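You operate a simulated robot arm through the tools that you are given. There is no shell and no other tool.

The job below is to be done with a simulated robot arm. You get a single attempt, and the scene is never put back.

TASK
Switch the colour meter on and zero it with the white block.
Fine: shut the cover to zero and leave it open after; put the block back on its dark pad.
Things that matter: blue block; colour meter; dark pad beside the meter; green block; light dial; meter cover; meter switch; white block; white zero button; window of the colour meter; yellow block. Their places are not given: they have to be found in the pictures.

The check looks at the end state, three seconds after you hand in, the way a careful person would. Anything else that was tipped, shoved, dropped, spilled or broken makes it a failure. A push-on lid holds only when it is set on centred and level and pressed home; a screw cap is set on level and turned clockwise until tight.

THE ROBOT
A 6-joint arm with a fingered hand, fixed in place. Base frame: the origin is on the floor under the middle of its stand, x ahead of it, y to its left, z up; the work surface is at about z = 0.76. Lengths are in m, angles in rad, forces in N, time in s.
It reaches about 1.346 m from its shoulder. Its first joint turns from -2.601 to 2.601 rad. Payload 3.5 kg.
Tool frame: the origin (TCP) lies between the finger pads and is the grasp point; the fingertips stand 0.026 m ahead of it; z points along the fingers, y is the line along which they close. The gripper opens to 0.132 m; its body begins 0.073 m behind the TCP. The gripper is a hand of 4 fingers: y runs from the thumb to the fingers, the wrist lies at [0, 0, -0.234] in the tool frame, and closing takes about 1.5 s.
Orientation is that of the tool frame in the base frame, as a unit quaternion [x, y, z, w]. With the fingers straight down and closing along the base's y, the tool's x points along the base's -x, its y along +y and its z along -z.

THE INTERFACE
- The arm moves only by the tool nudge_tool. Its arguments are lists of equal length, an entry for each row: "fingers": the opening, from 0 (shut) to 1 (fully open); "translation": the shift along the tool's x, y, z in units of 400 mm (1.0 is 400 mm), a list of three; "rot": the turn, a rotation vector about the tool's x, y, z in units of 90 degrees (1.0 is 90 degrees), a list of three. In form: {"fingers": [fingers, ...], "translation": [[tx, ty, tz], ...], "rot": [[ax, ay, az], ...]}. A call has 1 to 20 rows; each row is the pose to reach, as a shift and turn from the pose commanded when the call began, along the tool's axes at that moment. A call with a number of a shift or a turn outside -1 to 1 is refused whole. Each row takes 0.2 s and may step no farther than 0.05 m and 0.15 rad from the row before; otherwise, or with a gripper value out of range, the whole call is refused. Where a pose cannot be reached the arm comes as near as it can. A force on the tool above 40 N (or 10 N above the force at the start of the call, whichever is more), or a blocked arm, ends the call early, and 0.2 s more pass. The fingers move at their own pace (about 0.108 m/s each) and stop on an object; they squeeze with about 32 N. The grip force told is the motor's: it shows also when the fingers shut on nothing. Time passes only in rows, and 0.2 s behind the last, so rows that repeat a pose let the fingers close. It gives the time, the measured TCP pose, the force on the tool (base axes), the opening and the grip force at its end, in the units of the frame above (readings bear some noise), with the torque about the TCP (base axes, N m) and any sound that the robot's microphone picked up.
- Cameras (640 x 400 px; columns grow to the right, rows downward): "scene" is fixed at [0.0495, -0.6494, 1.533]; the picture's right is [0.07, -1.00, 0.00], its down [-0.68, -0.05, -0.73] and it looks along [0.73, 0.05, -0.68] (base axes); focal length 336 px, centre (320, 200). "wrist" rides on the gripper at [0.068, 0.002, -0.097] in the tool frame; the picture's right is [-0.02, 1.00, 0.00], its down [-0.82, -0.02, -0.58] and it looks along [-0.58, -0.01, 0.82] (tool axes); focal length 270 px, centre (320, 200).
- snapshot(camera): a new picture of that camera. The clock stands still meanwhile.
- move_column(by): slides the trunk up (or, below 0, down) by that many m; the arm rides with it, the base frame stays. It gives what a move gives, with no picture.
- grasp_type(shape): the hand has 4 fingers and takes this shape, open, in about a second: jaw (thumb against the fingers, like two jaws); tri (thumb and two fingers); tip (a fingertip pinch); poke (one finger out to press); point (the index stretched); flat (the hand flat); cup (the hand cupped); fist (a fist). The gripper value then closes the fingers along that shape, each until it touches; the sizes above hold for jaw. It gives what a move gives, with no picture.
- pixel_to_xyz(camera, pixels): there is no depth. For up to 12 entries [column, row, z] of the newest picture of that camera ("zoom" is the newest enlarged one), the place [x, y] in the base frame at which the ray of that pixel passes the height z, good to about 0.002 m. The clock stands still meanwhile.
- inspect(camera, box): a new picture of the part [left, top, right, bottom] of that camera's present view, enlarged. The clock stands still meanwhile.
- sign_off(): hands the job in; it is judged then, once.

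Open the gripper and draw the arm clear of the work before you hand the job in, unless the task says otherwise.

The tools are called after "Call:" by a JSON object that holds its "api" and its "payload". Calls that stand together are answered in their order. nudge_tool: Moves the arm, as the interface text tells. Its arguments: {"type":"object","properties":{"fingers":{"type":"array"},"translation":{"type":"array"},"rot":{"type":"array"}},"required":["fingers","translation","rot"]} The other tools are called the same way: move_column (by) moves the trunk up or down; grasp_type (shape) gives the hand a shape; snapshot (camera) takes a picture; pixel_to_xyz (camera, pixels) gives the place at which the rays of pixels pass given heights; inspect (camera, box) takes an enlarged picture of a part of a camera's view; sign_off () hands the job in.

At the start:

```text
t: 0.0
tool_pos: [0.7644, -0.5952, 1.0578]
tcp_rot: [0.0, 1.0, 0.0, 0.001]
force: [-0.5, 0.6, -0.9]
ft_torque: [-0.01, -0.03, 0.02]
gripper_width: 0.132
finger_force: 0.2
shape: jaw
trunk travel left (down, up): [-0.956, 0.014]
```

scene: 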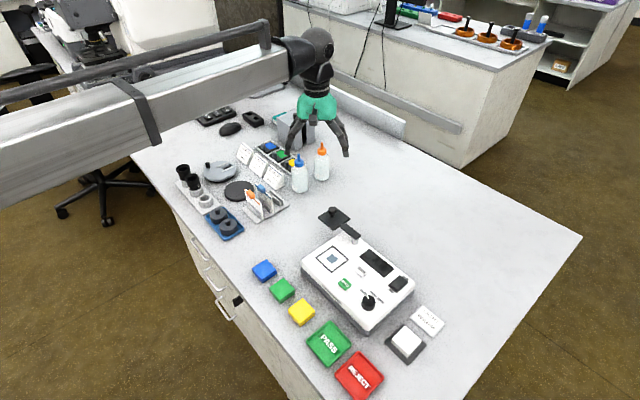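
wrist: 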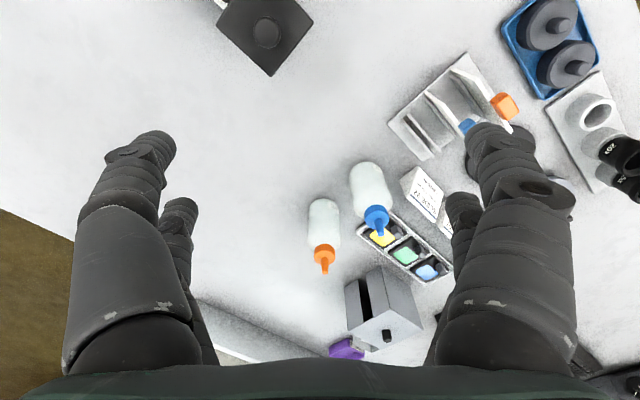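

The scene picture shows the colour meter around (358, 280), with the white block on its dark pad near (405, 343). I'll enlarge that area to see the details.

Call:
{"api": "inspect", "payload": {"camera": "scene", "box": [290, 190, 450, 290]}}

Call:
{"api": "inspect", "payload": {"camera": "scene", "box": [290, 270, 460, 376]}}

```text
4.00 times, centred on (370, 240) of scene
```

zoom: 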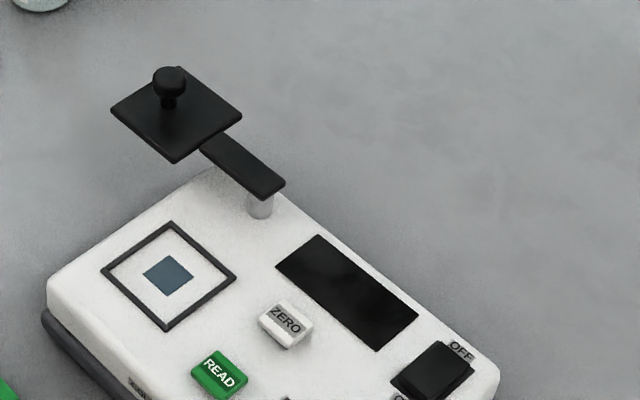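

```text
3.76 times, centred on (375, 323) of scene
```

zoom: 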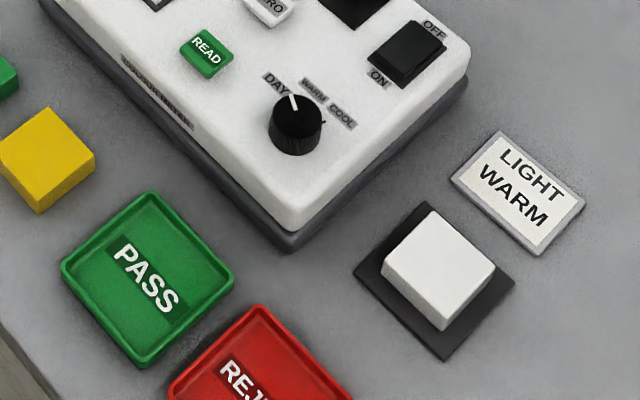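

The second enlargement shows the white block (top corners about (430,212), (494,268), (447,318), (383,272)) on its pad, plus the switch, dial and ZERO button. I convert those pixels to places.

Call:
{"api": "pixel_to_xyz", "payload": {"camera": "zoom", "pixels": [[427, 202, 0.763], [514, 283, 0.763], [447, 361, 0.763], [354, 272, 0.763], [430, 212, 0.785], [494, 268, 0.785], [447, 318, 0.785], [385, 262, 0.785], [443, 330, 0.765], [290, 250, 0.76], [468, 80, 0.76], [38, 0, 0.76]]}}

Call:
{"api": "snapshot", "payload": {"camera": "scene"}}

```text
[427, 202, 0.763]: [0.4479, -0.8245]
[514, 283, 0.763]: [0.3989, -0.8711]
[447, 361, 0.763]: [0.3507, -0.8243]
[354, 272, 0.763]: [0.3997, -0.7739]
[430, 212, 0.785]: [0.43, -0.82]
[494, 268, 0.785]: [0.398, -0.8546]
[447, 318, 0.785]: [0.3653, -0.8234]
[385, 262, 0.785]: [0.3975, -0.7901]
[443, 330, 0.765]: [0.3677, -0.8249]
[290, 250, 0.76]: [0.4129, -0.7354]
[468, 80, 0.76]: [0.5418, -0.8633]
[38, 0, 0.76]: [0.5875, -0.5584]
```

```text
taken
```

scene: 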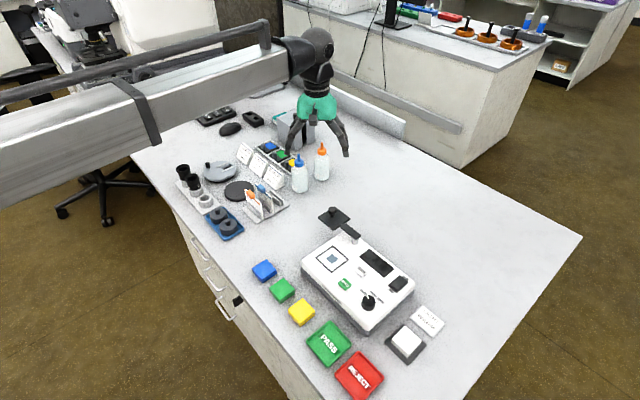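

I take an enlarged picture of the meter and convert key points at several heights to fix the meter's height and the positions of the window, cover, button and switch.

Call:
{"api": "inspect", "payload": {"camera": "scene", "box": [296, 200, 424, 280]}}

```text
5.00 times, centred on (360, 240) of scene
```

zoom: 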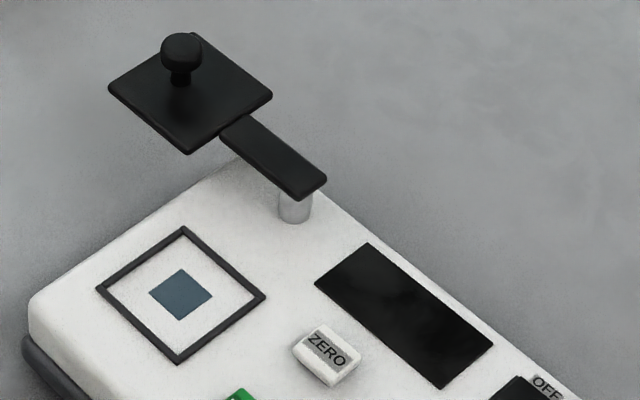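

Frame corners at (184,227), (265,296), (178,362), (97,290), post base about (294,218), ZERO button about (327,352). I convert with assumed heights.

Call:
{"api": "pixel_to_xyz", "payload": {"camera": "zoom", "pixels": [[184, 229, 0.81], [263, 296, 0.81], [178, 360, 0.81], [99, 290, 0.81], [181, 294, 0.81], [294, 216, 0.81], [327, 350, 0.82], [305, 188, 0.84], [305, 188, 0.85], [30, 340, 0.76], [34, 300, 0.81], [34, 300, 0.8]]}}

Call:
{"api": "pixel_to_xyz", "payload": {"camera": "zoom", "pixels": [[190, 33, 0.84], [272, 95, 0.84], [190, 153, 0.84], [108, 88, 0.84], [181, 85, 0.845], [181, 50, 0.86], [300, 198, 0.84], [326, 180, 0.84], [230, 118, 0.84], [235, 160, 0.81], [235, 160, 0.8], [181, 50, 0.87]]}}

```text
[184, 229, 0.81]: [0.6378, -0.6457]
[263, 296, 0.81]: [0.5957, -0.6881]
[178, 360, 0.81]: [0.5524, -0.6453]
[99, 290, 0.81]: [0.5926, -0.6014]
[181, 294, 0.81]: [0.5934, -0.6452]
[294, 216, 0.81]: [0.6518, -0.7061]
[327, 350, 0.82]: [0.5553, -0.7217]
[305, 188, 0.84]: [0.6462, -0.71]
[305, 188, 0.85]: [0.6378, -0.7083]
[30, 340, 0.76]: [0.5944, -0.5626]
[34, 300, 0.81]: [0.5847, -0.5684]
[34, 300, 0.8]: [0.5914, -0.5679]
```

```text
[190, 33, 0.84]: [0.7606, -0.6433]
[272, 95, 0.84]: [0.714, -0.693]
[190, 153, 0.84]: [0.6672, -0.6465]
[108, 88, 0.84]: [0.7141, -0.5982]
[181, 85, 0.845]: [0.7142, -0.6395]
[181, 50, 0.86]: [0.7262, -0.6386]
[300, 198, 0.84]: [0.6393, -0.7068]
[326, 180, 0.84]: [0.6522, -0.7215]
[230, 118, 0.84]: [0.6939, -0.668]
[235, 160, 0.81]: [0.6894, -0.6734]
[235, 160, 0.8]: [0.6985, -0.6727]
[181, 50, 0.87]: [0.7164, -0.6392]
```

The cover swings about a post near (0.65,-0.707), and the window centre is about (0.594,-0.645). Now I look closely at the block/pad area and at the hand.

Call:
{"api": "inspect", "payload": {"camera": "scene", "box": [376, 300, 456, 350]}}

Call:
{"api": "inspect", "payload": {"camera": "scene", "box": [252, 80, 380, 160]}}

Call:
{"api": "inspect", "payload": {"camera": "scene", "box": [376, 320, 456, 370]}}

```text
8.00 times, centred on (416, 325) of scene
```

zoom: 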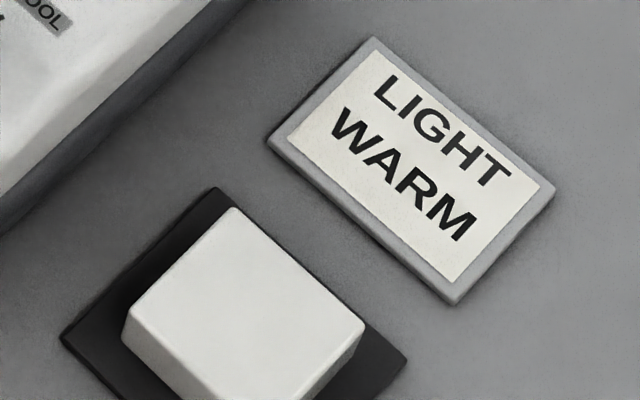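

```text
5.00 times, centred on (316, 120) of scene
```

zoom: 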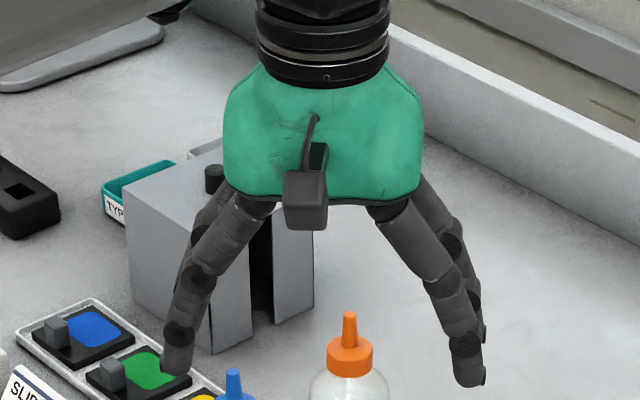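

```text
8.00 times, centred on (416, 345) of scene
```

zoom: 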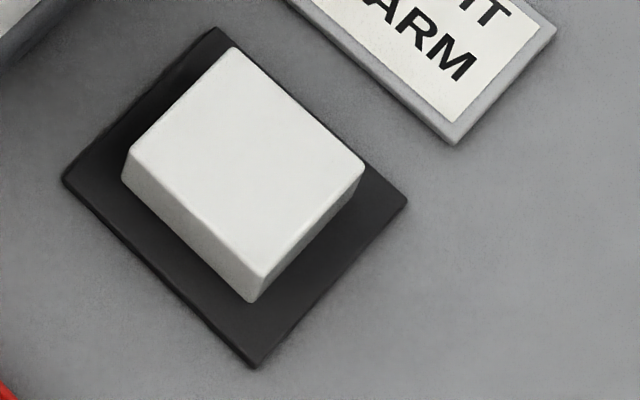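

In this enlargement the block's top corners are (232,48), (364,165), (260,274), (128,150), and its lower front corner is (250,302). I convert these at candidate heights.

Call:
{"api": "pixel_to_xyz", "payload": {"camera": "zoom", "pixels": [[232, 48, 0.78], [364, 165, 0.78], [260, 274, 0.78], [128, 150, 0.78], [250, 302, 0.763], [124, 180, 0.763], [260, 274, 0.775], [260, 274, 0.785], [128, 150, 0.775], [215, 28, 0.763], [406, 202, 0.763], [252, 366, 0.763]]}}

Call:
{"api": "pixel_to_xyz", "payload": {"camera": "zoom", "pixels": [[62, 178, 0.763], [455, 142, 0.765], [0, 385, 0.775], [556, 25, 0.765], [285, 0, 0.765], [128, 150, 0.785]]}}

```text
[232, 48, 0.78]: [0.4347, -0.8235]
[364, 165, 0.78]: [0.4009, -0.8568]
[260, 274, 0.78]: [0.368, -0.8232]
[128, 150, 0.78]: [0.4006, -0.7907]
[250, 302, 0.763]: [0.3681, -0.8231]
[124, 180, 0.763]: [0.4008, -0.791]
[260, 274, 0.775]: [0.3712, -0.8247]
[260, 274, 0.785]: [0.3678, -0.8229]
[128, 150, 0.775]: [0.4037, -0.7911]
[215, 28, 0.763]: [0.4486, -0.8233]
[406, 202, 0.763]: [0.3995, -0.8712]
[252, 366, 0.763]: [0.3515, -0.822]
```

```text
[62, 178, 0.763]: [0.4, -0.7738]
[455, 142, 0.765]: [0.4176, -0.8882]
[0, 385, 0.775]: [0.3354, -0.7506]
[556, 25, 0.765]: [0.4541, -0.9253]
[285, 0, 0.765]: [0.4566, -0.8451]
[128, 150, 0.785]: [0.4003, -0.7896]
```

The block is about 47 mm square and 17 mm tall, centred near (0.401,-0.823) on its pad, and the rocker must be pressed at its ON end. I set the hand to "poke" up here, clear of everything, and look at its finger.

Call:
{"api": "grasp_type", "payload": {"shape": "poke"}}

Call:
{"api": "snapshot", "payload": {"camera": "wrist"}}

Call:
{"api": "inspect", "payload": {"camera": "scene", "box": [252, 80, 380, 160]}}

Call:
{"api": "inspect", "payload": {"camera": "scene", "box": [344, 255, 424, 305]}}

```text
t: 0.9
tool_pos: [0.7654, -0.5947, 1.0569]
tcp_rot: [0.001, 1.0, 0.0, 0.0]
force: [-0.6, 0.6, 0.8]
ft_torque: [-0.05, 0.01, -0.02]
gripper_width: 0.0002
finger_force: 0.1
shape: poke
trunk travel left (down, up): [-0.956, 0.014]
```

```text
taken
```

wrist: 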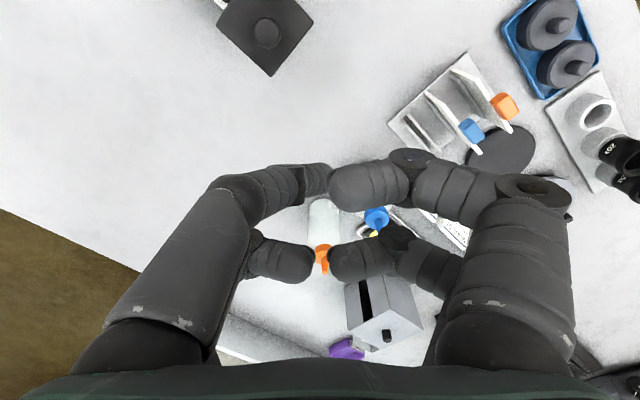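

```text
5.00 times, centred on (316, 120) of scene
```

zoom: 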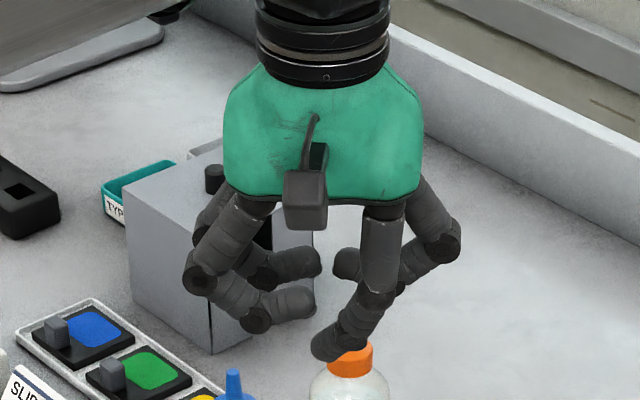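

```text
8.00 times, centred on (384, 280) of scene
```

zoom: 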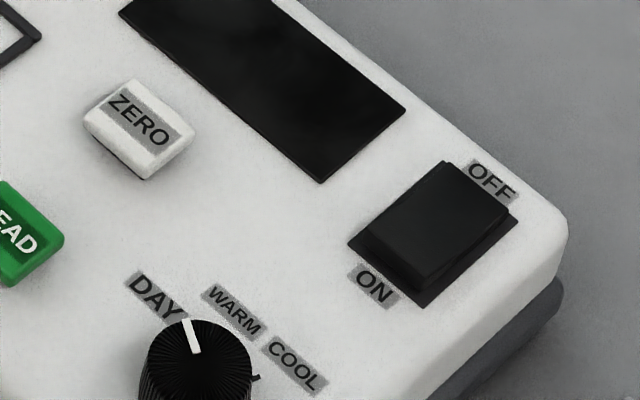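

The poking finger's tip lies on the tool axis, as seen at (325,172) in the wrist view. I convert the switch, button and dial pixels of this enlargement to places.

Call:
{"api": "pixel_to_xyz", "payload": {"camera": "zoom", "pixels": [[445, 162, 0.82], [508, 205, 0.82], [425, 288, 0.82], [362, 235, 0.82], [400, 258, 0.82], [518, 215, 0.81], [422, 306, 0.81], [348, 243, 0.81], [140, 122, 0.82], [200, 350, 0.83], [20, 235, 0.82], [492, 182, 0.81]]}}

Call:
{"api": "pixel_to_xyz", "payload": {"camera": "zoom", "pixels": [[373, 285, 0.81], [140, 78, 0.82], [195, 130, 0.82], [150, 170, 0.82], [84, 120, 0.82], [265, 92, 0.81]]}}

```text
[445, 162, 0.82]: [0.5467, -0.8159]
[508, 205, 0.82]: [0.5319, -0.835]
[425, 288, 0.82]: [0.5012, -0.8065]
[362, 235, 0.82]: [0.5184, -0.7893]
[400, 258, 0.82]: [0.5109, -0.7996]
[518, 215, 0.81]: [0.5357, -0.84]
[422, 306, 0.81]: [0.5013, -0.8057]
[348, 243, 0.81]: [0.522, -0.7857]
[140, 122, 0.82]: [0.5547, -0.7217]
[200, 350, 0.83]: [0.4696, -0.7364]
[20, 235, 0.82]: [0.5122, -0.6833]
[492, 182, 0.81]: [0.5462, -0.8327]
```

```text
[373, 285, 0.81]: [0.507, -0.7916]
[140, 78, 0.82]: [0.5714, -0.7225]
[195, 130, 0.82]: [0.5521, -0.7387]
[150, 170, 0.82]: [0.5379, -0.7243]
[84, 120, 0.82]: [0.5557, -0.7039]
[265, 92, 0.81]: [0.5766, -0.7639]
```

Switch centre is about (0.5245,-0.812) with ON toward (0.507,-0.792), and ZERO is about (0.555,-0.722). I move at this height to (0.55,-0.72) so the wrist camera looks down at the meter.

Call:
{"api": "nudge_tool", "payload": {"fingers": [0, 0, 0, 0, 0, 0], "translation": [[0.09, -0.052, 0], [0.18, -0.104, 0], [0.27, -0.156, 0], [0.36, -0.208, 0], [0.45, -0.26, 0], [0.5375, -0.3125, 0]], "rot": [[0, 0, 0], [0, 0, 0], [0, 0, 0], [0, 0, 0], [0, 0, 0], [0, 0, 0]]}}

Call:
{"api": "snapshot", "payload": {"camera": "wrist"}}

Call:
{"api": "snapshot", "payload": {"camera": "scene"}}

```text
t: 2.3
tool_pos: [0.5509, -0.7201, 1.0569]
tcp_rot: [-0.001, 1.0, 0.0, 0.0]
force: [0.2, 0.2, -0.4]
ft_torque: [0.01, 0.02, 0.03]
gripper_width: 0.0
finger_force: 31.7
shape: jaw
trunk travel left (down, up): [-0.956, 0.014]
```

```text
taken
```

wrist: 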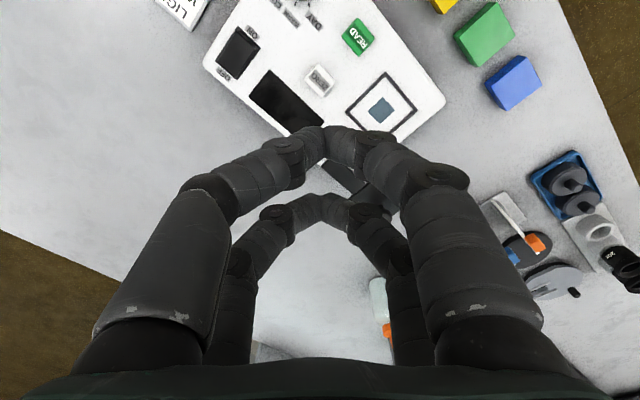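

```text
taken
```

scene: 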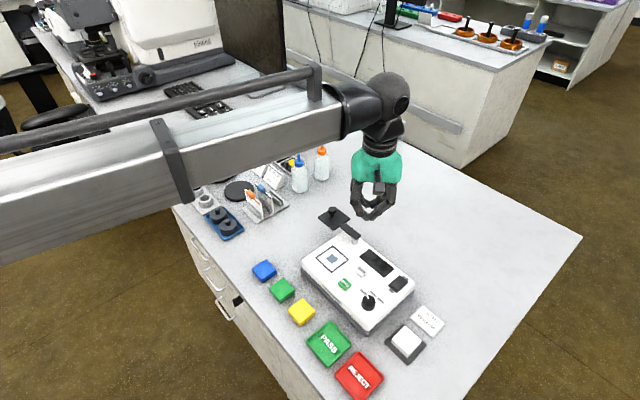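

The fingers value 0 took the hand back to a shut jaw; the wrist view shows the switch at (238,52), ZERO at (319,80), window at (380,108). I enlarge that view to measure.

Call:
{"api": "inspect", "payload": {"camera": "wrist", "box": [200, 0, 360, 100]}}

Call:
{"api": "inspect", "payload": {"camera": "wrist", "box": [300, 30, 460, 130]}}

```text
4.00 times, centred on (280, 50) of wrist
```

zoom: 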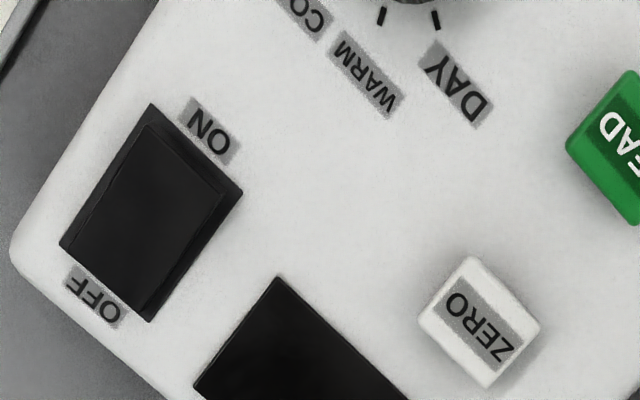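

```text
4.00 times, centred on (380, 80) of wrist
```

zoom: 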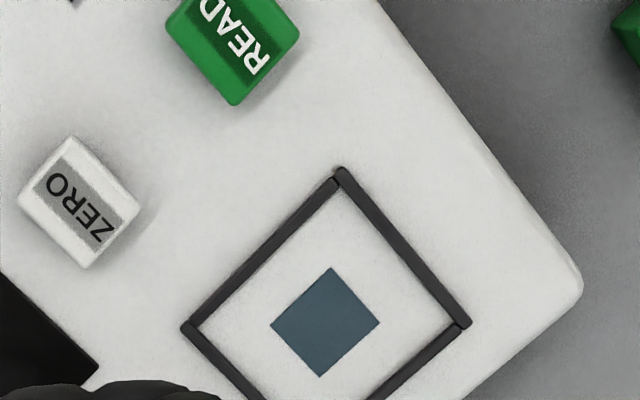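

Frame's outer corners here are (338,168), (183,327), (469,322); window corners (331,267), (379,322), (320,377), (270,322). I triangulate against the scene-camera values.

Call:
{"api": "pixel_to_xyz", "payload": {"camera": "zoom", "pixels": [[338, 168, 0.8], [338, 168, 0.81], [338, 168, 0.82], [183, 327, 0.8], [183, 327, 0.81], [469, 322, 0.8], [469, 322, 0.81], [325, 322, 0.8], [325, 322, 0.81], [78, 205, 0.81], [78, 205, 0.82], [78, 205, 0.83]]}}

Call:
{"api": "inspect", "payload": {"camera": "wrist", "box": [200, 0, 360, 100]}}

```text
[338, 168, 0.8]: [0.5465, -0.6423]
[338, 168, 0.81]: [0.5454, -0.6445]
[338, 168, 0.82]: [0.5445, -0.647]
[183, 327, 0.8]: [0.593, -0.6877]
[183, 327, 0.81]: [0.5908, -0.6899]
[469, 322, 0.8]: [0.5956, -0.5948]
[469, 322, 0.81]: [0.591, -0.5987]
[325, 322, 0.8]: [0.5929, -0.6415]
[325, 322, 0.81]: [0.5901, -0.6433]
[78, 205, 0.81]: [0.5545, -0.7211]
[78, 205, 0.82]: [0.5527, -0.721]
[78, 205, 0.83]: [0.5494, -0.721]
```

```text
4.00 times, centred on (280, 50) of wrist
```

zoom: 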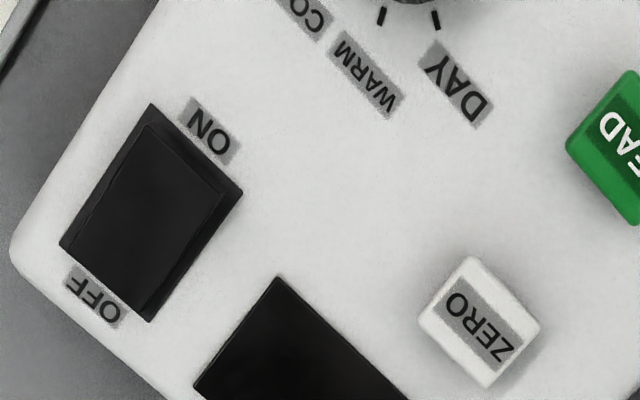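

I convert the switch's corners from this enlargement: base plate (150,103), (243,192), (150,321), (60,245), plus rocker and ZERO corners.

Call:
{"api": "pixel_to_xyz", "payload": {"camera": "zoom", "pixels": [[150, 103, 0.815], [243, 192, 0.815], [150, 321, 0.815], [60, 245, 0.815], [150, 125, 0.825], [222, 188, 0.825], [142, 309, 0.82], [468, 255, 0.822], [540, 320, 0.822], [488, 388, 0.822], [418, 320, 0.822], [185, 155, 0.825]]}}

Call:
{"api": "grasp_type", "payload": {"shape": "poke"}}

Call:
{"api": "snapshot", "payload": {"camera": "wrist"}}

Call:
{"api": "inspect", "payload": {"camera": "scene", "box": [324, 150, 420, 210]}}

```text
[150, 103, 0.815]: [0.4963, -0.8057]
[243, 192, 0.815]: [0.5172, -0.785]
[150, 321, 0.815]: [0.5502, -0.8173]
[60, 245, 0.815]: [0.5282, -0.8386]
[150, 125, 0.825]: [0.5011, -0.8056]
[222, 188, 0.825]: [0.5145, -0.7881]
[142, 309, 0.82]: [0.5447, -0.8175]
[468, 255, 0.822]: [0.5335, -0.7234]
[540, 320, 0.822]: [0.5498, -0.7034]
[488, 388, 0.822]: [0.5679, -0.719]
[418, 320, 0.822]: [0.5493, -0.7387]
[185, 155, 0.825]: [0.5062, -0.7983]
```

```text
t: 3.2
tool_pos: [0.5509, -0.7215, 1.0558]
tcp_rot: [0.0, 1.0, 0.001, 0.0]
force: [-0.5, -0.6, -0.6]
ft_torque: [0.0, 0.01, 0.01]
gripper_width: 0.0001
finger_force: 0.1
shape: poke
trunk travel left (down, up): [-0.956, 0.014]
```

```text
taken
```

wrist: 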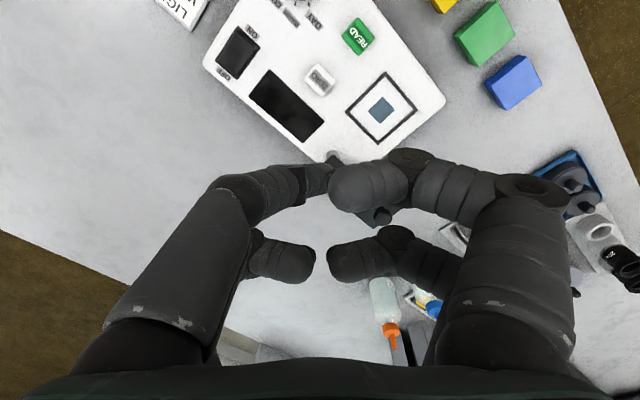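

```text
6.67 times, centred on (372, 180) of scene
```

zoom: 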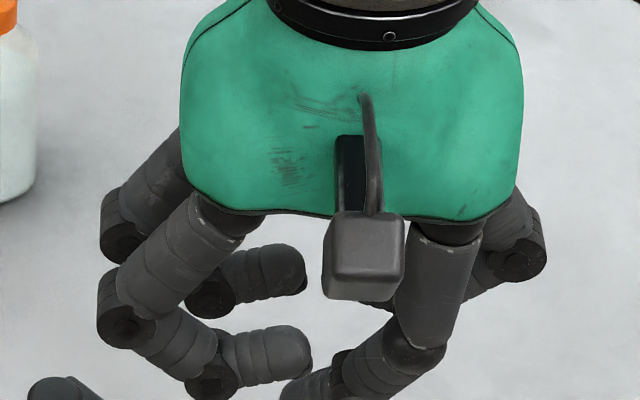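

The poking fingertip is cut off in this enlargement, so I take one slightly lower to see where its tip is.

Call:
{"api": "inspect", "payload": {"camera": "scene", "box": [324, 175, 420, 235]}}

Call:
{"api": "inspect", "payload": {"camera": "wrist", "box": [240, 120, 400, 220]}}

```text
6.67 times, centred on (372, 205) of scene
```

zoom: 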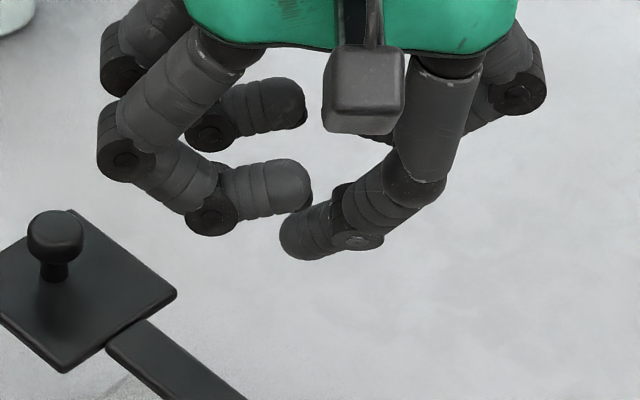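

```text
4.00 times, centred on (320, 170) of wrist
```

zoom: 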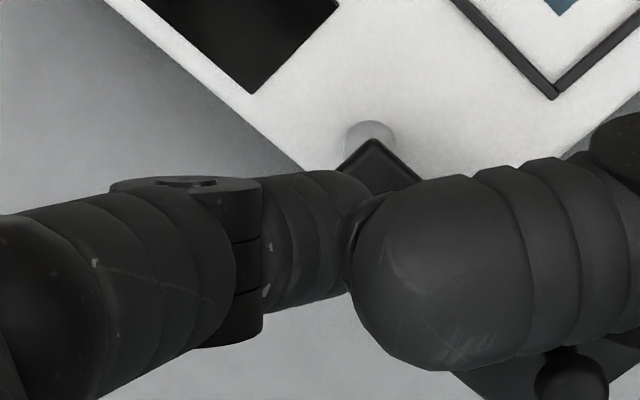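

The poking finger's last joint lies shallow, so I try the "point" shape to compare; there is ample room at this height.

Call:
{"api": "grasp_type", "payload": {"shape": "point"}}

Call:
{"api": "inspect", "payload": {"camera": "scene", "box": [316, 150, 444, 230]}}

Call:
{"api": "snapshot", "payload": {"camera": "wrist"}}

```text
t: 4.1
tool_pos: [0.5515, -0.7211, 1.0571]
tcp_rot: [0.0, 1.0, 0.0, 0.0]
force: [-0.4, -0.1, 0.8]
ft_torque: [-0.01, -0.01, -0.01]
gripper_width: 0.0
finger_force: 0.1
shape: point
trunk travel left (down, up): [-0.956, 0.014]
```

```text
5.00 times, centred on (380, 190) of scene
```

zoom: 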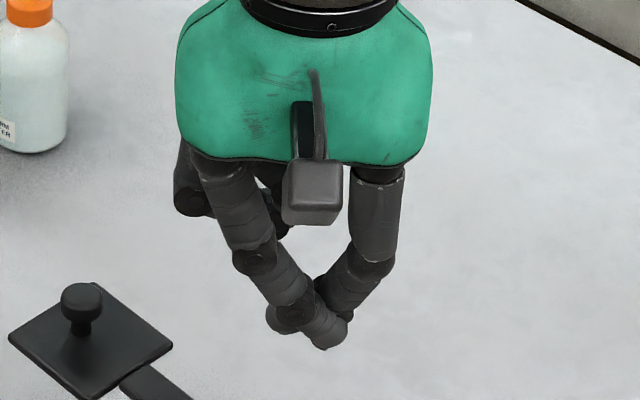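

```text
taken
```

wrist: 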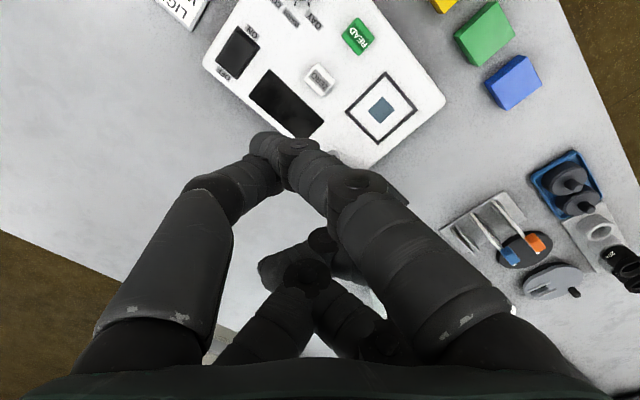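

The "point" index reaches down steeper, with its tip near (382,218) in the scene. I test a standstill row with fingers at 1 to see whether the shape holds.

Call:
{"api": "nudge_tool", "payload": {"fingers": [1, 1], "translation": [[0, 0, 0], [0, 0, 0]], "rot": [[0, 0, 0], [0, 0, 0]]}}

Call:
{"api": "snapshot", "payload": {"camera": "wrist"}}

```text
t: 4.7
tool_pos: [0.5515, -0.721, 1.0574]
tcp_rot: [0.0, 1.0, 0.0, 0.0]
force: [-0.4, 0.1, -0.4]
ft_torque: [-0.04, 0.0, 0.0]
gripper_width: 0.0001
finger_force: 0.1
shape: point
trunk travel left (down, up): [-0.956, 0.014]
```

```text
taken
```

wrist: 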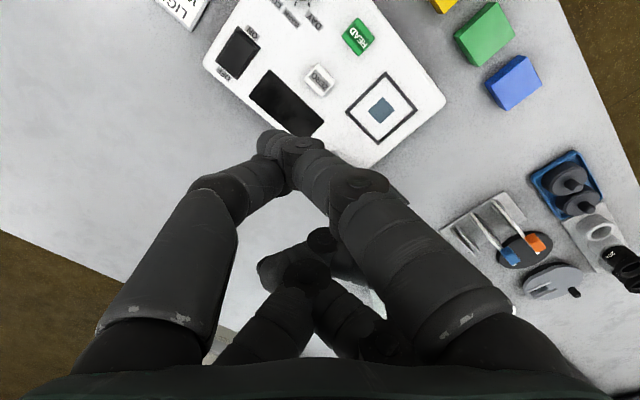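

With fingers at 1 the "point" shape holds. I lower to a hover with the index tip estimated near (0.513,-0.80,0.86), over the ON end of the rocker.

Call:
{"api": "nudge_tool", "payload": {"fingers": [1, 1, 1, 1, 1, 1], "translation": [[0.0112, -0.0227, 0.068], [0.0225, -0.0453, 0.136], [0.0338, -0.068, 0.204], [0.045, -0.0907, 0.272], [0.0562, -0.1133, 0.34], [0.0675, -0.136, 0.4]], "rot": [[0, 0, 0], [0, 0, 0], [0, 0, 0], [0, 0, 0], [0, 0, 0], [0, 0, 0]]}}

Call:
{"api": "inspect", "payload": {"camera": "scene", "box": [340, 235, 436, 295]}}

Call:
{"api": "snapshot", "payload": {"camera": "wrist"}}

```text
t: 6.1
tool_pos: [0.5315, -0.7753, 1.0566]
tcp_rot: [-0.001, 1.0, 0.0, 0.0]
force: [0.4, 0.3, 0.0]
ft_torque: [-0.02, -0.04, 0.02]
gripper_width: 0.0
finger_force: 0.0
shape: point
out of reach, approached as far as the arm can: row 1, 2, 3, 4, 5, 6
trunk travel left (down, up): [-0.956, 0.014]
```

```text
6.67 times, centred on (388, 265) of scene
```

zoom: 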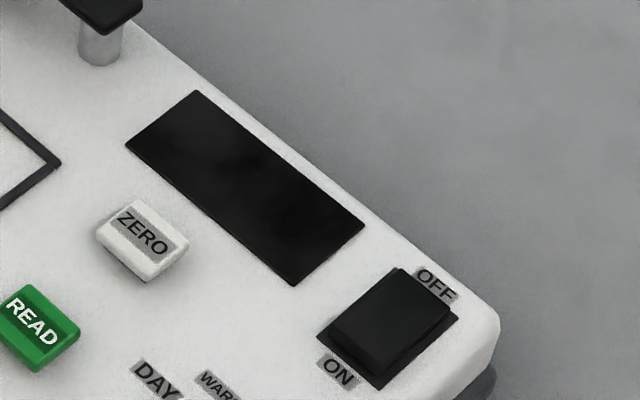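

```text
taken
```

wrist: 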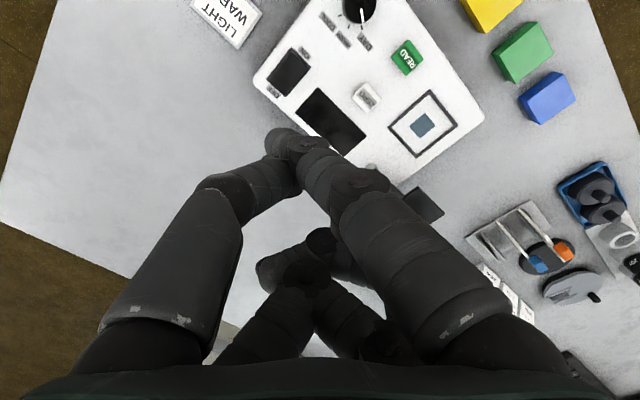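

The arm says it cannot go lower by itself from here (tool still at z=1.0566), so height should come from the trunk. I slide the trunk down a little, 0.04 m, and read how the tool follows.

Call:
{"api": "move_column", "payload": {"by": -0.04}}

```text
t: 6.9
tool_pos: [0.53, -0.7747, 1.0174]
tcp_rot: [0.001, 1.0, 0.0, 0.0]
force: [0.3, -0.2, 0.1]
ft_torque: [-0.02, -0.01, 0.02]
gripper_width: 0.0001
finger_force: 0.1
shape: point
trunk travel left (down, up): [-0.916, 0.054]
```

The tool follows the trunk exactly. I lower the trunk another 0.10 m so the fingertip hovers around z≈0.885 and look again.

Call:
{"api": "move_column", "payload": {"by": -0.1}}

Call:
{"api": "snapshot", "payload": {"camera": "scene"}}

Call:
{"api": "inspect", "payload": {"camera": "scene", "box": [340, 215, 436, 275]}}

Call:
{"api": "snapshot", "payload": {"camera": "wrist"}}

```text
t: 8.3
tool_pos: [0.5308, -0.7746, 0.9163]
tcp_rot: [0.0, 1.0, 0.001, -0.001]
force: [0.4, 0.1, 1.2]
ft_torque: [0.0, 0.01, -0.01]
gripper_width: 0.0003
finger_force: 0.1
shape: point
trunk travel left (down, up): [-0.816, 0.154]
```

```text
taken
```

scene: 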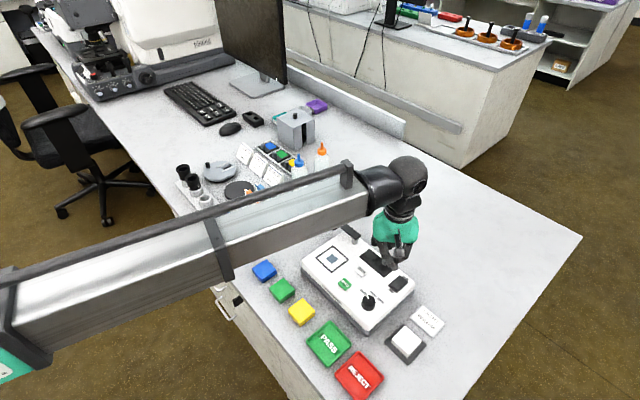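

```text
6.67 times, centred on (388, 245) of scene
```

zoom: 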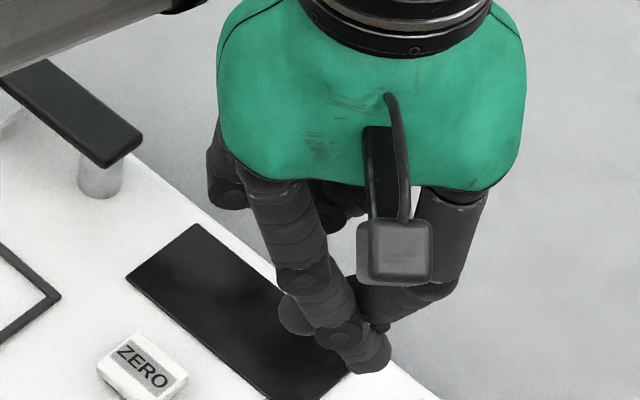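

```text
taken
```

wrist: 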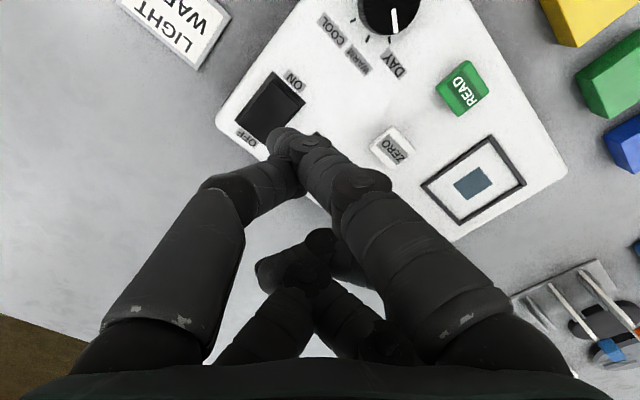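

The tip is now seen at about (370,360) in the scene enlargement and about (281,140) in the wrist view. I intersect both rays to fix the tip's place.

Call:
{"api": "pixel_to_xyz", "payload": {"camera": "zoom", "pixels": [[372, 358, 0.87], [372, 358, 0.88], [372, 358, 0.89], [372, 358, 0.9], [370, 373, 0.87], [370, 373, 0.88]]}}

Call:
{"api": "pixel_to_xyz", "payload": {"camera": "wrist", "pixels": [[281, 140, 0.87], [281, 140, 0.88], [281, 140, 0.89], [281, 140, 0.9], [270, 108, 0.822], [288, 84, 0.822]]}}

Call:
{"api": "inspect", "payload": {"camera": "wrist", "box": [200, 60, 360, 160]}}

```text
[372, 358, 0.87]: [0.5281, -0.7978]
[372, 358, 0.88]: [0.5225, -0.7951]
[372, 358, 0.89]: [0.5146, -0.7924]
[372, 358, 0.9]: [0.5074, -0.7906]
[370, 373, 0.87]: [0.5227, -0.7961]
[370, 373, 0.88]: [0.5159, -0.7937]
```

```text
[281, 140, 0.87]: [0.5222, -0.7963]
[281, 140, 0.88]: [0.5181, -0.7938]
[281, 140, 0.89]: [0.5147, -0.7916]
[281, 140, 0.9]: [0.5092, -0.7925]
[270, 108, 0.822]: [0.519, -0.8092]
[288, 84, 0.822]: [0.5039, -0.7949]
```

```text
4.00 times, centred on (280, 110) of wrist
```

zoom: 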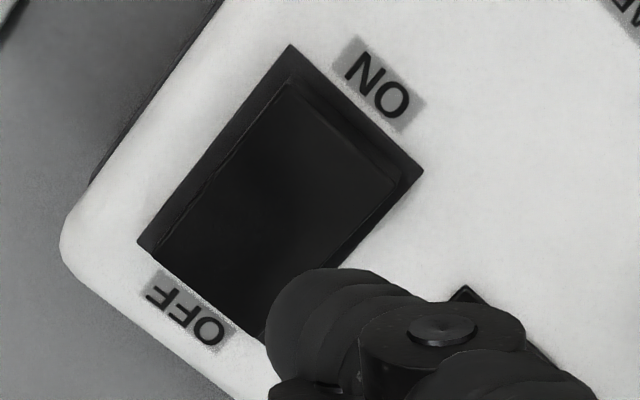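

The two rays meet near (0.515,-0.792,0.888), so the tip must shift about 11 mm toward -y to be over the ON half. I do that and also try a 1 cm downward arm move to see if the arm can lower itself now.

Call:
{"api": "nudge_tool", "payload": {"fingers": [1, 1], "translation": [[0, -0.0275, 0], [0, -0.0275, 0.025]], "rot": [[0, 0, 0], [0, 0, 0]]}}

Call:
{"api": "snapshot", "payload": {"camera": "wrist"}}

```text
t: 8.9
tool_pos: [0.5294, -0.7857, 0.9179]
tcp_rot: [0.0, 1.0, -0.001, 0.0]
force: [0.3, 0.9, 0.8]
ft_torque: [0.01, -0.03, 0.01]
gripper_width: 0.0
finger_force: 0.1
shape: point
out of reach, approached as far as the arm can: row 2
trunk travel left (down, up): [-0.816, 0.154]
```

```text
taken
```

wrist: 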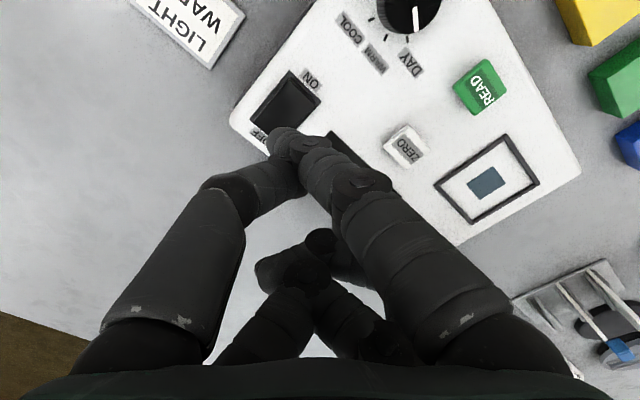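

The arm is at its low limit relative to the trunk. I'll raise the arm 0.12 m by itself, then lower the trunk, so that downward presses can be made with the force-guarded arm moves.

Call:
{"api": "nudge_tool", "payload": {"fingers": [1, 1, 1, 1], "translation": [[0, 0, -0.1], [0, 0, -0.2], [0, 0, -0.3], [0, 0, -0.375]], "rot": [[0, 0, 0], [0, 0, 0], [0, 0, 0], [0, 0, 0]]}}

```text
t: 9.9
tool_pos: [0.5309, -0.7858, 0.9164]
tcp_rot: [0.0, 1.0, 0.0, 0.0]
force: [-0.2, 0.4, 0.8]
ft_torque: [-0.04, 0.0, -0.01]
gripper_width: 0.0
finger_force: 0.0
shape: point
out of reach, approached as far as the arm can: row 1, 2, 3, 4
trunk travel left (down, up): [-0.816, 0.154]
```

Height is only set by the trunk. I lower it 0.04 m (tip bottom then about 0.84) and check the alignment over the ON half.

Call:
{"api": "move_column", "payload": {"by": -0.04}}

Call:
{"api": "inspect", "payload": {"camera": "wrist", "box": [200, 60, 360, 160]}}

Call:
{"api": "inspect", "payload": {"camera": "scene", "box": [344, 250, 440, 310]}}

```text
t: 10.7
tool_pos: [0.5311, -0.7858, 0.8769]
tcp_rot: [0.0, 1.0, 0.0, 0.0]
force: [0.2, 0.9, 0.4]
ft_torque: [0.0, -0.02, -0.04]
gripper_width: 0.0
finger_force: 0.1
shape: point
trunk travel left (down, up): [-0.776, 0.194]
```

```text
4.00 times, centred on (280, 110) of wrist
```

zoom: 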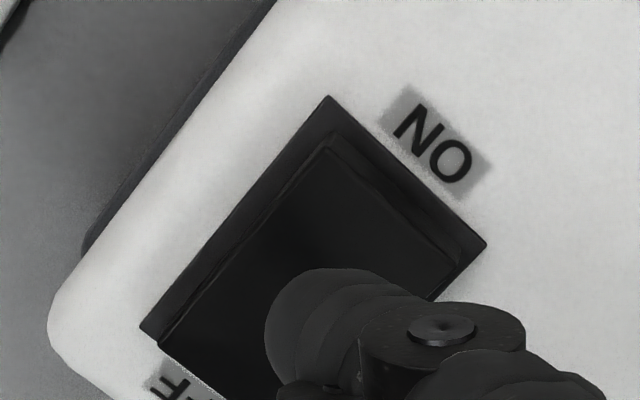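

```text
6.67 times, centred on (392, 280) of scene
```

zoom: 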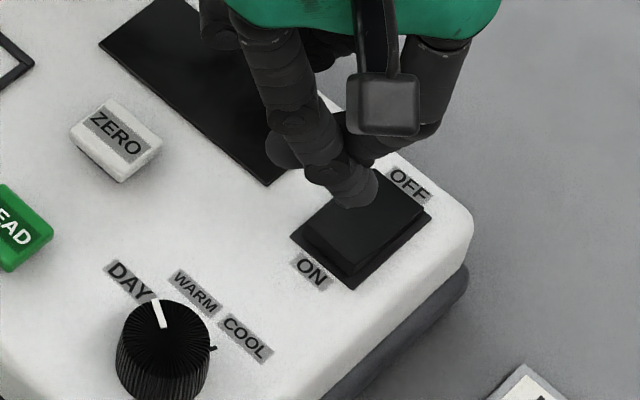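

I check the rocker's corners again in this closer scene enlargement: base corners (291,238), (353,289), (432,215), rocker ON edge about (302,236) to (350,277).

Call:
{"api": "pixel_to_xyz", "payload": {"camera": "zoom", "pixels": [[291, 238, 0.815], [353, 289, 0.815], [432, 215, 0.815], [302, 236, 0.825], [350, 276, 0.825], [355, 206, 0.841], [355, 206, 0.845], [350, 195, 0.849]]}}

Call:
{"api": "inspect", "payload": {"camera": "wrist", "box": [200, 60, 360, 160]}}

Call:
{"api": "pixel_to_xyz", "payload": {"camera": "zoom", "pixels": [[328, 96, 0.815], [487, 244, 0.815], [140, 327, 0.815], [325, 140, 0.825], [455, 262, 0.825], [322, 312, 0.849], [322, 312, 0.841]]}}

```text
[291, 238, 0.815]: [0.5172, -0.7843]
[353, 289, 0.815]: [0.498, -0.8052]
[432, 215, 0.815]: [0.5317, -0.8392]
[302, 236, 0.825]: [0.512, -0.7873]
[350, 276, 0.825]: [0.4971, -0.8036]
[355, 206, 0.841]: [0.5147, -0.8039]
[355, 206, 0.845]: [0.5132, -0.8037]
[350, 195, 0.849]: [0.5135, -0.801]
```

```text
4.00 times, centred on (280, 110) of wrist
```

zoom: 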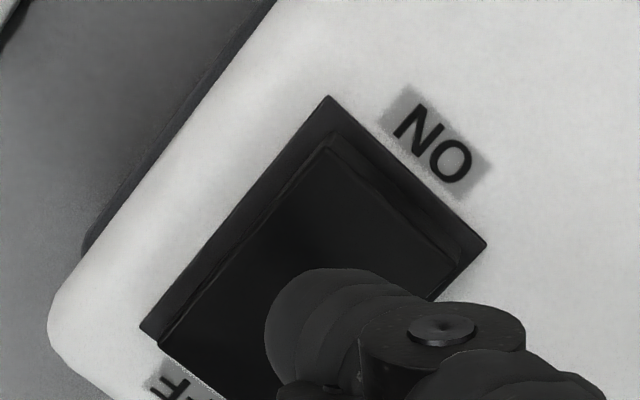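

```text
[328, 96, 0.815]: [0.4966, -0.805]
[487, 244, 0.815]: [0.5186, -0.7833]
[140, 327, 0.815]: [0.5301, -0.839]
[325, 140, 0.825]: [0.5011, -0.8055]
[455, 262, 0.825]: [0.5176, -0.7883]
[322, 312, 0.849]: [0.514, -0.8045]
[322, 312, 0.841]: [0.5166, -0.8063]
```

Both views agree: the rocker is centred at (0.5245,-0.8115) and the tip is 12–13 mm from there toward ON. I lower the trunk 12 mm and watch the force.

Call:
{"api": "move_column", "payload": {"by": -0.012}}

Call:
{"api": "inspect", "payload": {"camera": "scene", "box": [344, 250, 440, 310]}}

```text
t: 11.3
tool_pos: [0.5314, -0.7858, 0.8655]
tcp_rot: [0.001, 1.0, 0.0, 0.0]
force: [-0.4, -0.3, -1.2]
ft_torque: [0.05, -0.02, -0.02]
gripper_width: 0.0001
finger_force: 0.0
shape: point
trunk travel left (down, up): [-0.764, 0.206]
```

```text
6.67 times, centred on (392, 280) of scene
```

zoom: 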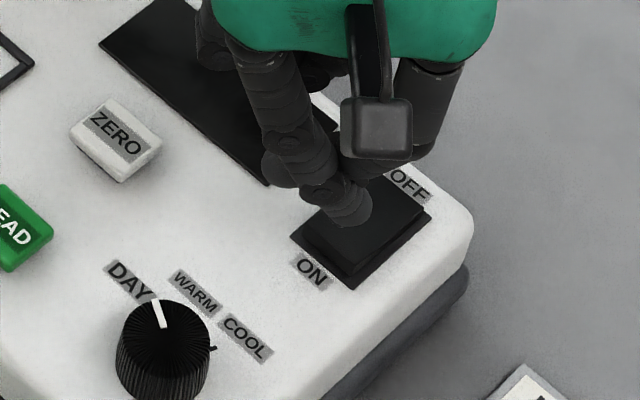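

No contact yet (force near zero), the tip is over the ON half. I lower another 5 mm.

Call:
{"api": "move_column", "payload": {"by": -0.005}}

```text
t: 11.8
tool_pos: [0.5311, -0.7859, 0.8592]
tcp_rot: [0.0, 1.0, 0.0, 0.0]
force: [0.0, 0.5, 0.1]
ft_torque: [0.03, 0.03, 0.01]
gripper_width: 0.0
finger_force: 0.0
shape: point
trunk travel left (down, up): [-0.759, 0.211]
```

Still no force at z=0.859; I lower 4 mm more.

Call:
{"api": "move_column", "payload": {"by": -0.004}}

Call:
{"api": "inspect", "payload": {"camera": "scene", "box": [344, 250, 440, 310]}}

```text
t: 12.4
tool_pos: [0.5309, -0.7855, 0.8557]
tcp_rot: [0.0, 1.0, 0.0, 0.0]
force: [-0.3, -0.4, 0.1]
ft_torque: [0.01, 0.03, 0.01]
gripper_width: 0.0
finger_force: 0.1
shape: point
trunk travel left (down, up): [-0.755, 0.215]
```

```text
6.67 times, centred on (392, 280) of scene
```

zoom: 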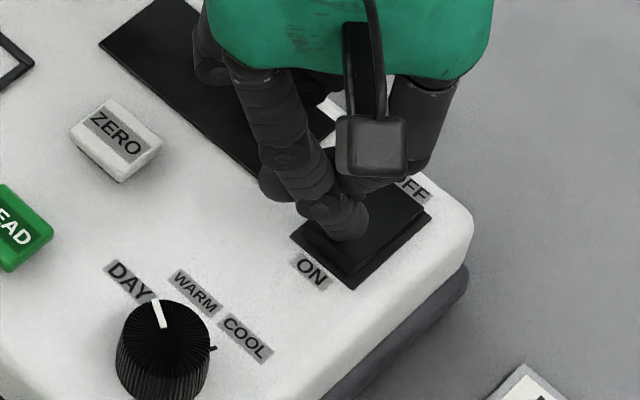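

The tip is nearly on the rocker at (350,240); force still zero. I lower 3 mm more.

Call:
{"api": "move_column", "payload": {"by": -0.003}}

```text
t: 12.9
tool_pos: [0.531, -0.7851, 0.8528]
tcp_rot: [-0.001, 1.0, 0.001, 0.001]
force: [-0.1, 0.5, -0.2]
ft_torque: [-0.08, 0.0, 0.0]
gripper_width: 0.0
finger_force: 0.0
shape: point
trunk travel left (down, up): [-0.752, 0.218]
```

No contact yet; another 3 mm down.

Call:
{"api": "move_column", "payload": {"by": -0.003}}

Call:
{"api": "inspect", "payload": {"camera": "scene", "box": [344, 250, 440, 310]}}

Call:
{"api": "inspect", "payload": {"camera": "wrist", "box": [200, 60, 360, 160]}}

```text
t: 13.4
tool_pos: [0.5303, -0.7845, 0.8524]
tcp_rot: [0.0, 1.0, 0.0, 0.0]
force: [1.8, 4.2, 17.1]
ft_torque: [-0.19, 0.19, 0.0]
gripper_width: 0.0
finger_force: 0.1
shape: point
trunk travel left (down, up): [-0.749, 0.221]
```

```text
6.67 times, centred on (392, 280) of scene
```

zoom: 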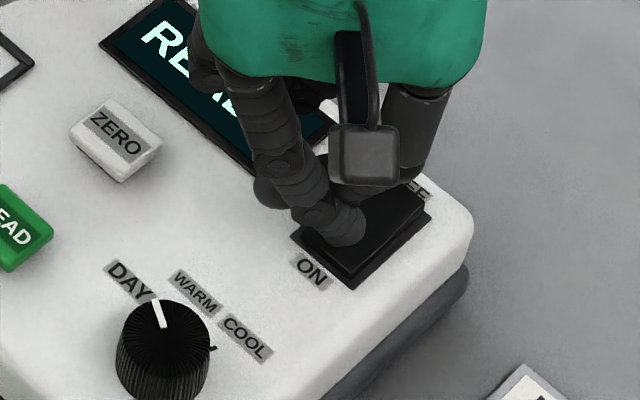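

```text
4.00 times, centred on (280, 110) of wrist
```

zoom: 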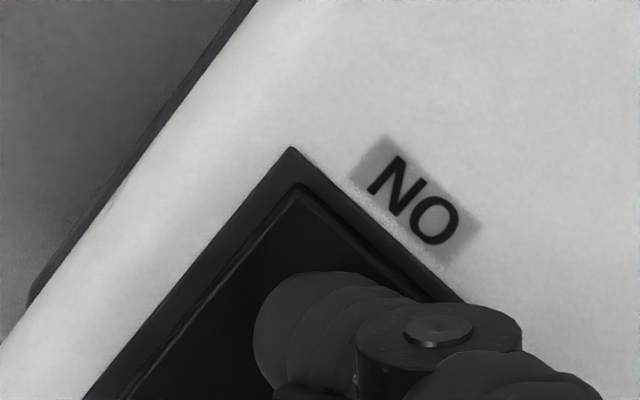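

The display lit up ("READY") and the force read 17 N: the switch is ON. I raise the trunk 0.12 m to get clear and check the whole meter.

Call:
{"api": "move_column", "payload": {"by": 0.12}}

Call:
{"api": "snapshot", "payload": {"camera": "scene"}}

Call:
{"api": "inspect", "payload": {"camera": "scene", "box": [296, 220, 424, 300]}}

```text
t: 14.9
tool_pos: [0.5311, -0.7856, 0.9703]
tcp_rot: [0.001, 1.0, 0.001, -0.001]
force: [0.9, -0.3, 0.7]
ft_torque: [-0.01, -0.01, -0.02]
gripper_width: 0.0002
finger_force: 0.0
shape: point
trunk travel left (down, up): [-0.869, 0.101]
```

```text
taken
```

scene: 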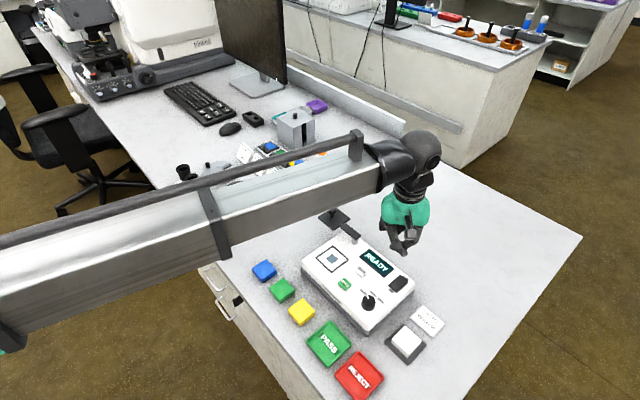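

```text
5.00 times, centred on (360, 260) of scene
```

zoom: 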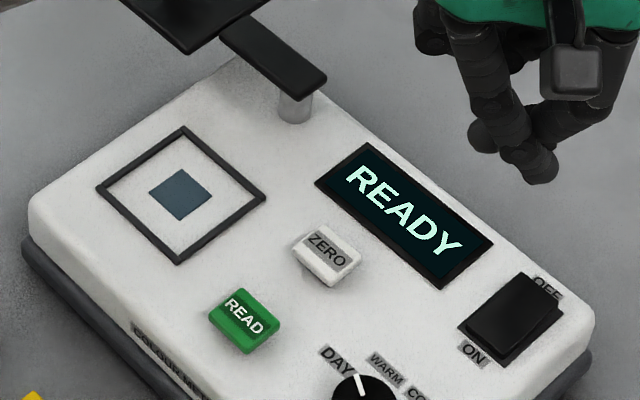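

READY is shown. I open the hand to the jaw shape here, then move over the white block at (0.4005,-0.823) while yawing +45° so the fingers close along the (1,1) direction.

Call:
{"api": "grasp_type", "payload": {"shape": "jaw"}}

Call:
{"api": "nudge_tool", "payload": {"fingers": [0.6, 0.6, 0.6, 0.6, 0.6, 0.6, 0.6], "translation": [[0.047, -0.0135, 0], [0.094, -0.027, 0], [0.141, -0.04, 0], [0.188, -0.0535, 0], [0.235, -0.067, 0], [0.282, -0.08, 0], [0.326, -0.0935, 0]], "rot": [[0, 0, 0.0714], [0, 0, 0.143], [0, 0, 0.214], [0, 0, 0.286], [0, 0, 0.357], [0, 0, 0.429], [0, 0, 0.5]]}}

Call:
{"api": "snapshot", "payload": {"camera": "wrist"}}

Call:
{"api": "snapshot", "payload": {"camera": "scene"}}

```text
t: 15.8
tool_pos: [0.5306, -0.7855, 0.9699]
tcp_rot: [0.0, 1.0, 0.0, 0.0]
force: [0.2, 0.3, -0.4]
ft_torque: [0.0, 0.0, 0.02]
gripper_width: 0.132
finger_force: 0.0
shape: jaw
trunk travel left (down, up): [-0.869, 0.101]
```

```text
t: 17.4
tool_pos: [0.3998, -0.8222, 0.9712]
tcp_rot: [0.383, 0.924, 0.0, 0.0]
force: [-0.2, -0.5, -0.2]
ft_torque: [0.0, 0.0, -0.01]
gripper_width: 0.0797
finger_force: 0.1
shape: jaw
trunk travel left (down, up): [-0.869, 0.101]
```

```text
taken
```

wrist: 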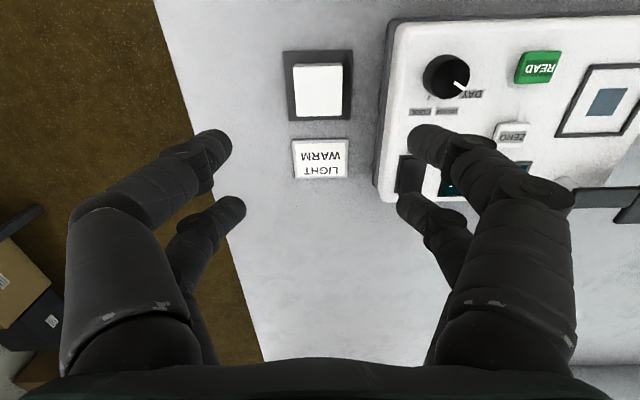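

```text
taken
```

scene: 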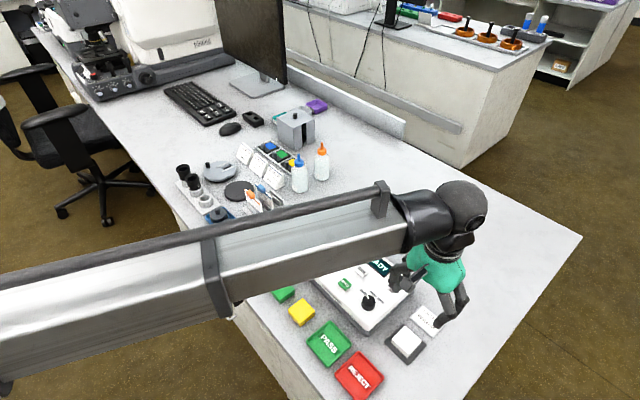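

The block appears square to the view at (318,91); I measure it and the pad precisely from the wrist camera.

Call:
{"api": "inspect", "payload": {"camera": "wrist", "box": [260, 40, 388, 120]}}

```text
5.00 times, centred on (324, 80) of wrist
```

zoom: 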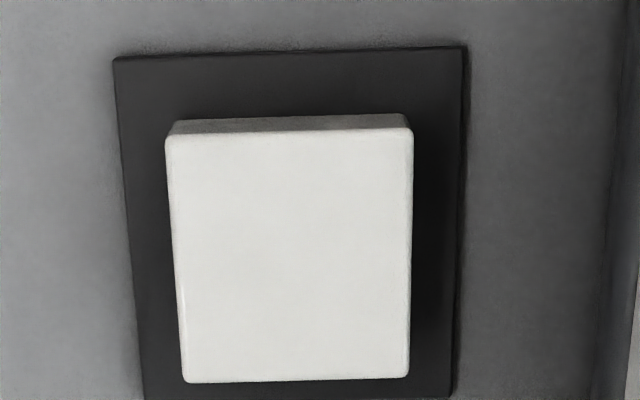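

Call:
{"api": "pixel_to_xyz", "payload": {"camera": "zoom", "pixels": [[165, 137, 0.78], [412, 129, 0.78], [408, 377, 0.78], [184, 382, 0.78], [113, 57, 0.763], [466, 47, 0.763], [452, 395, 0.763], [143, 399, 0.763], [175, 122, 0.763], [405, 115, 0.763]]}}

```text
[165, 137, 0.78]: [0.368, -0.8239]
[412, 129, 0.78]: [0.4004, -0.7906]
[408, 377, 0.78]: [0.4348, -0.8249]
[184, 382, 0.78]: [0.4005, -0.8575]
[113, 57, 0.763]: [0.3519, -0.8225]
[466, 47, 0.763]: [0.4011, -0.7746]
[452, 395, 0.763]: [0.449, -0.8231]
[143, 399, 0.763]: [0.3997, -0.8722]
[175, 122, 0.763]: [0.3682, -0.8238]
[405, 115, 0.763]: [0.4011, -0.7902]
```

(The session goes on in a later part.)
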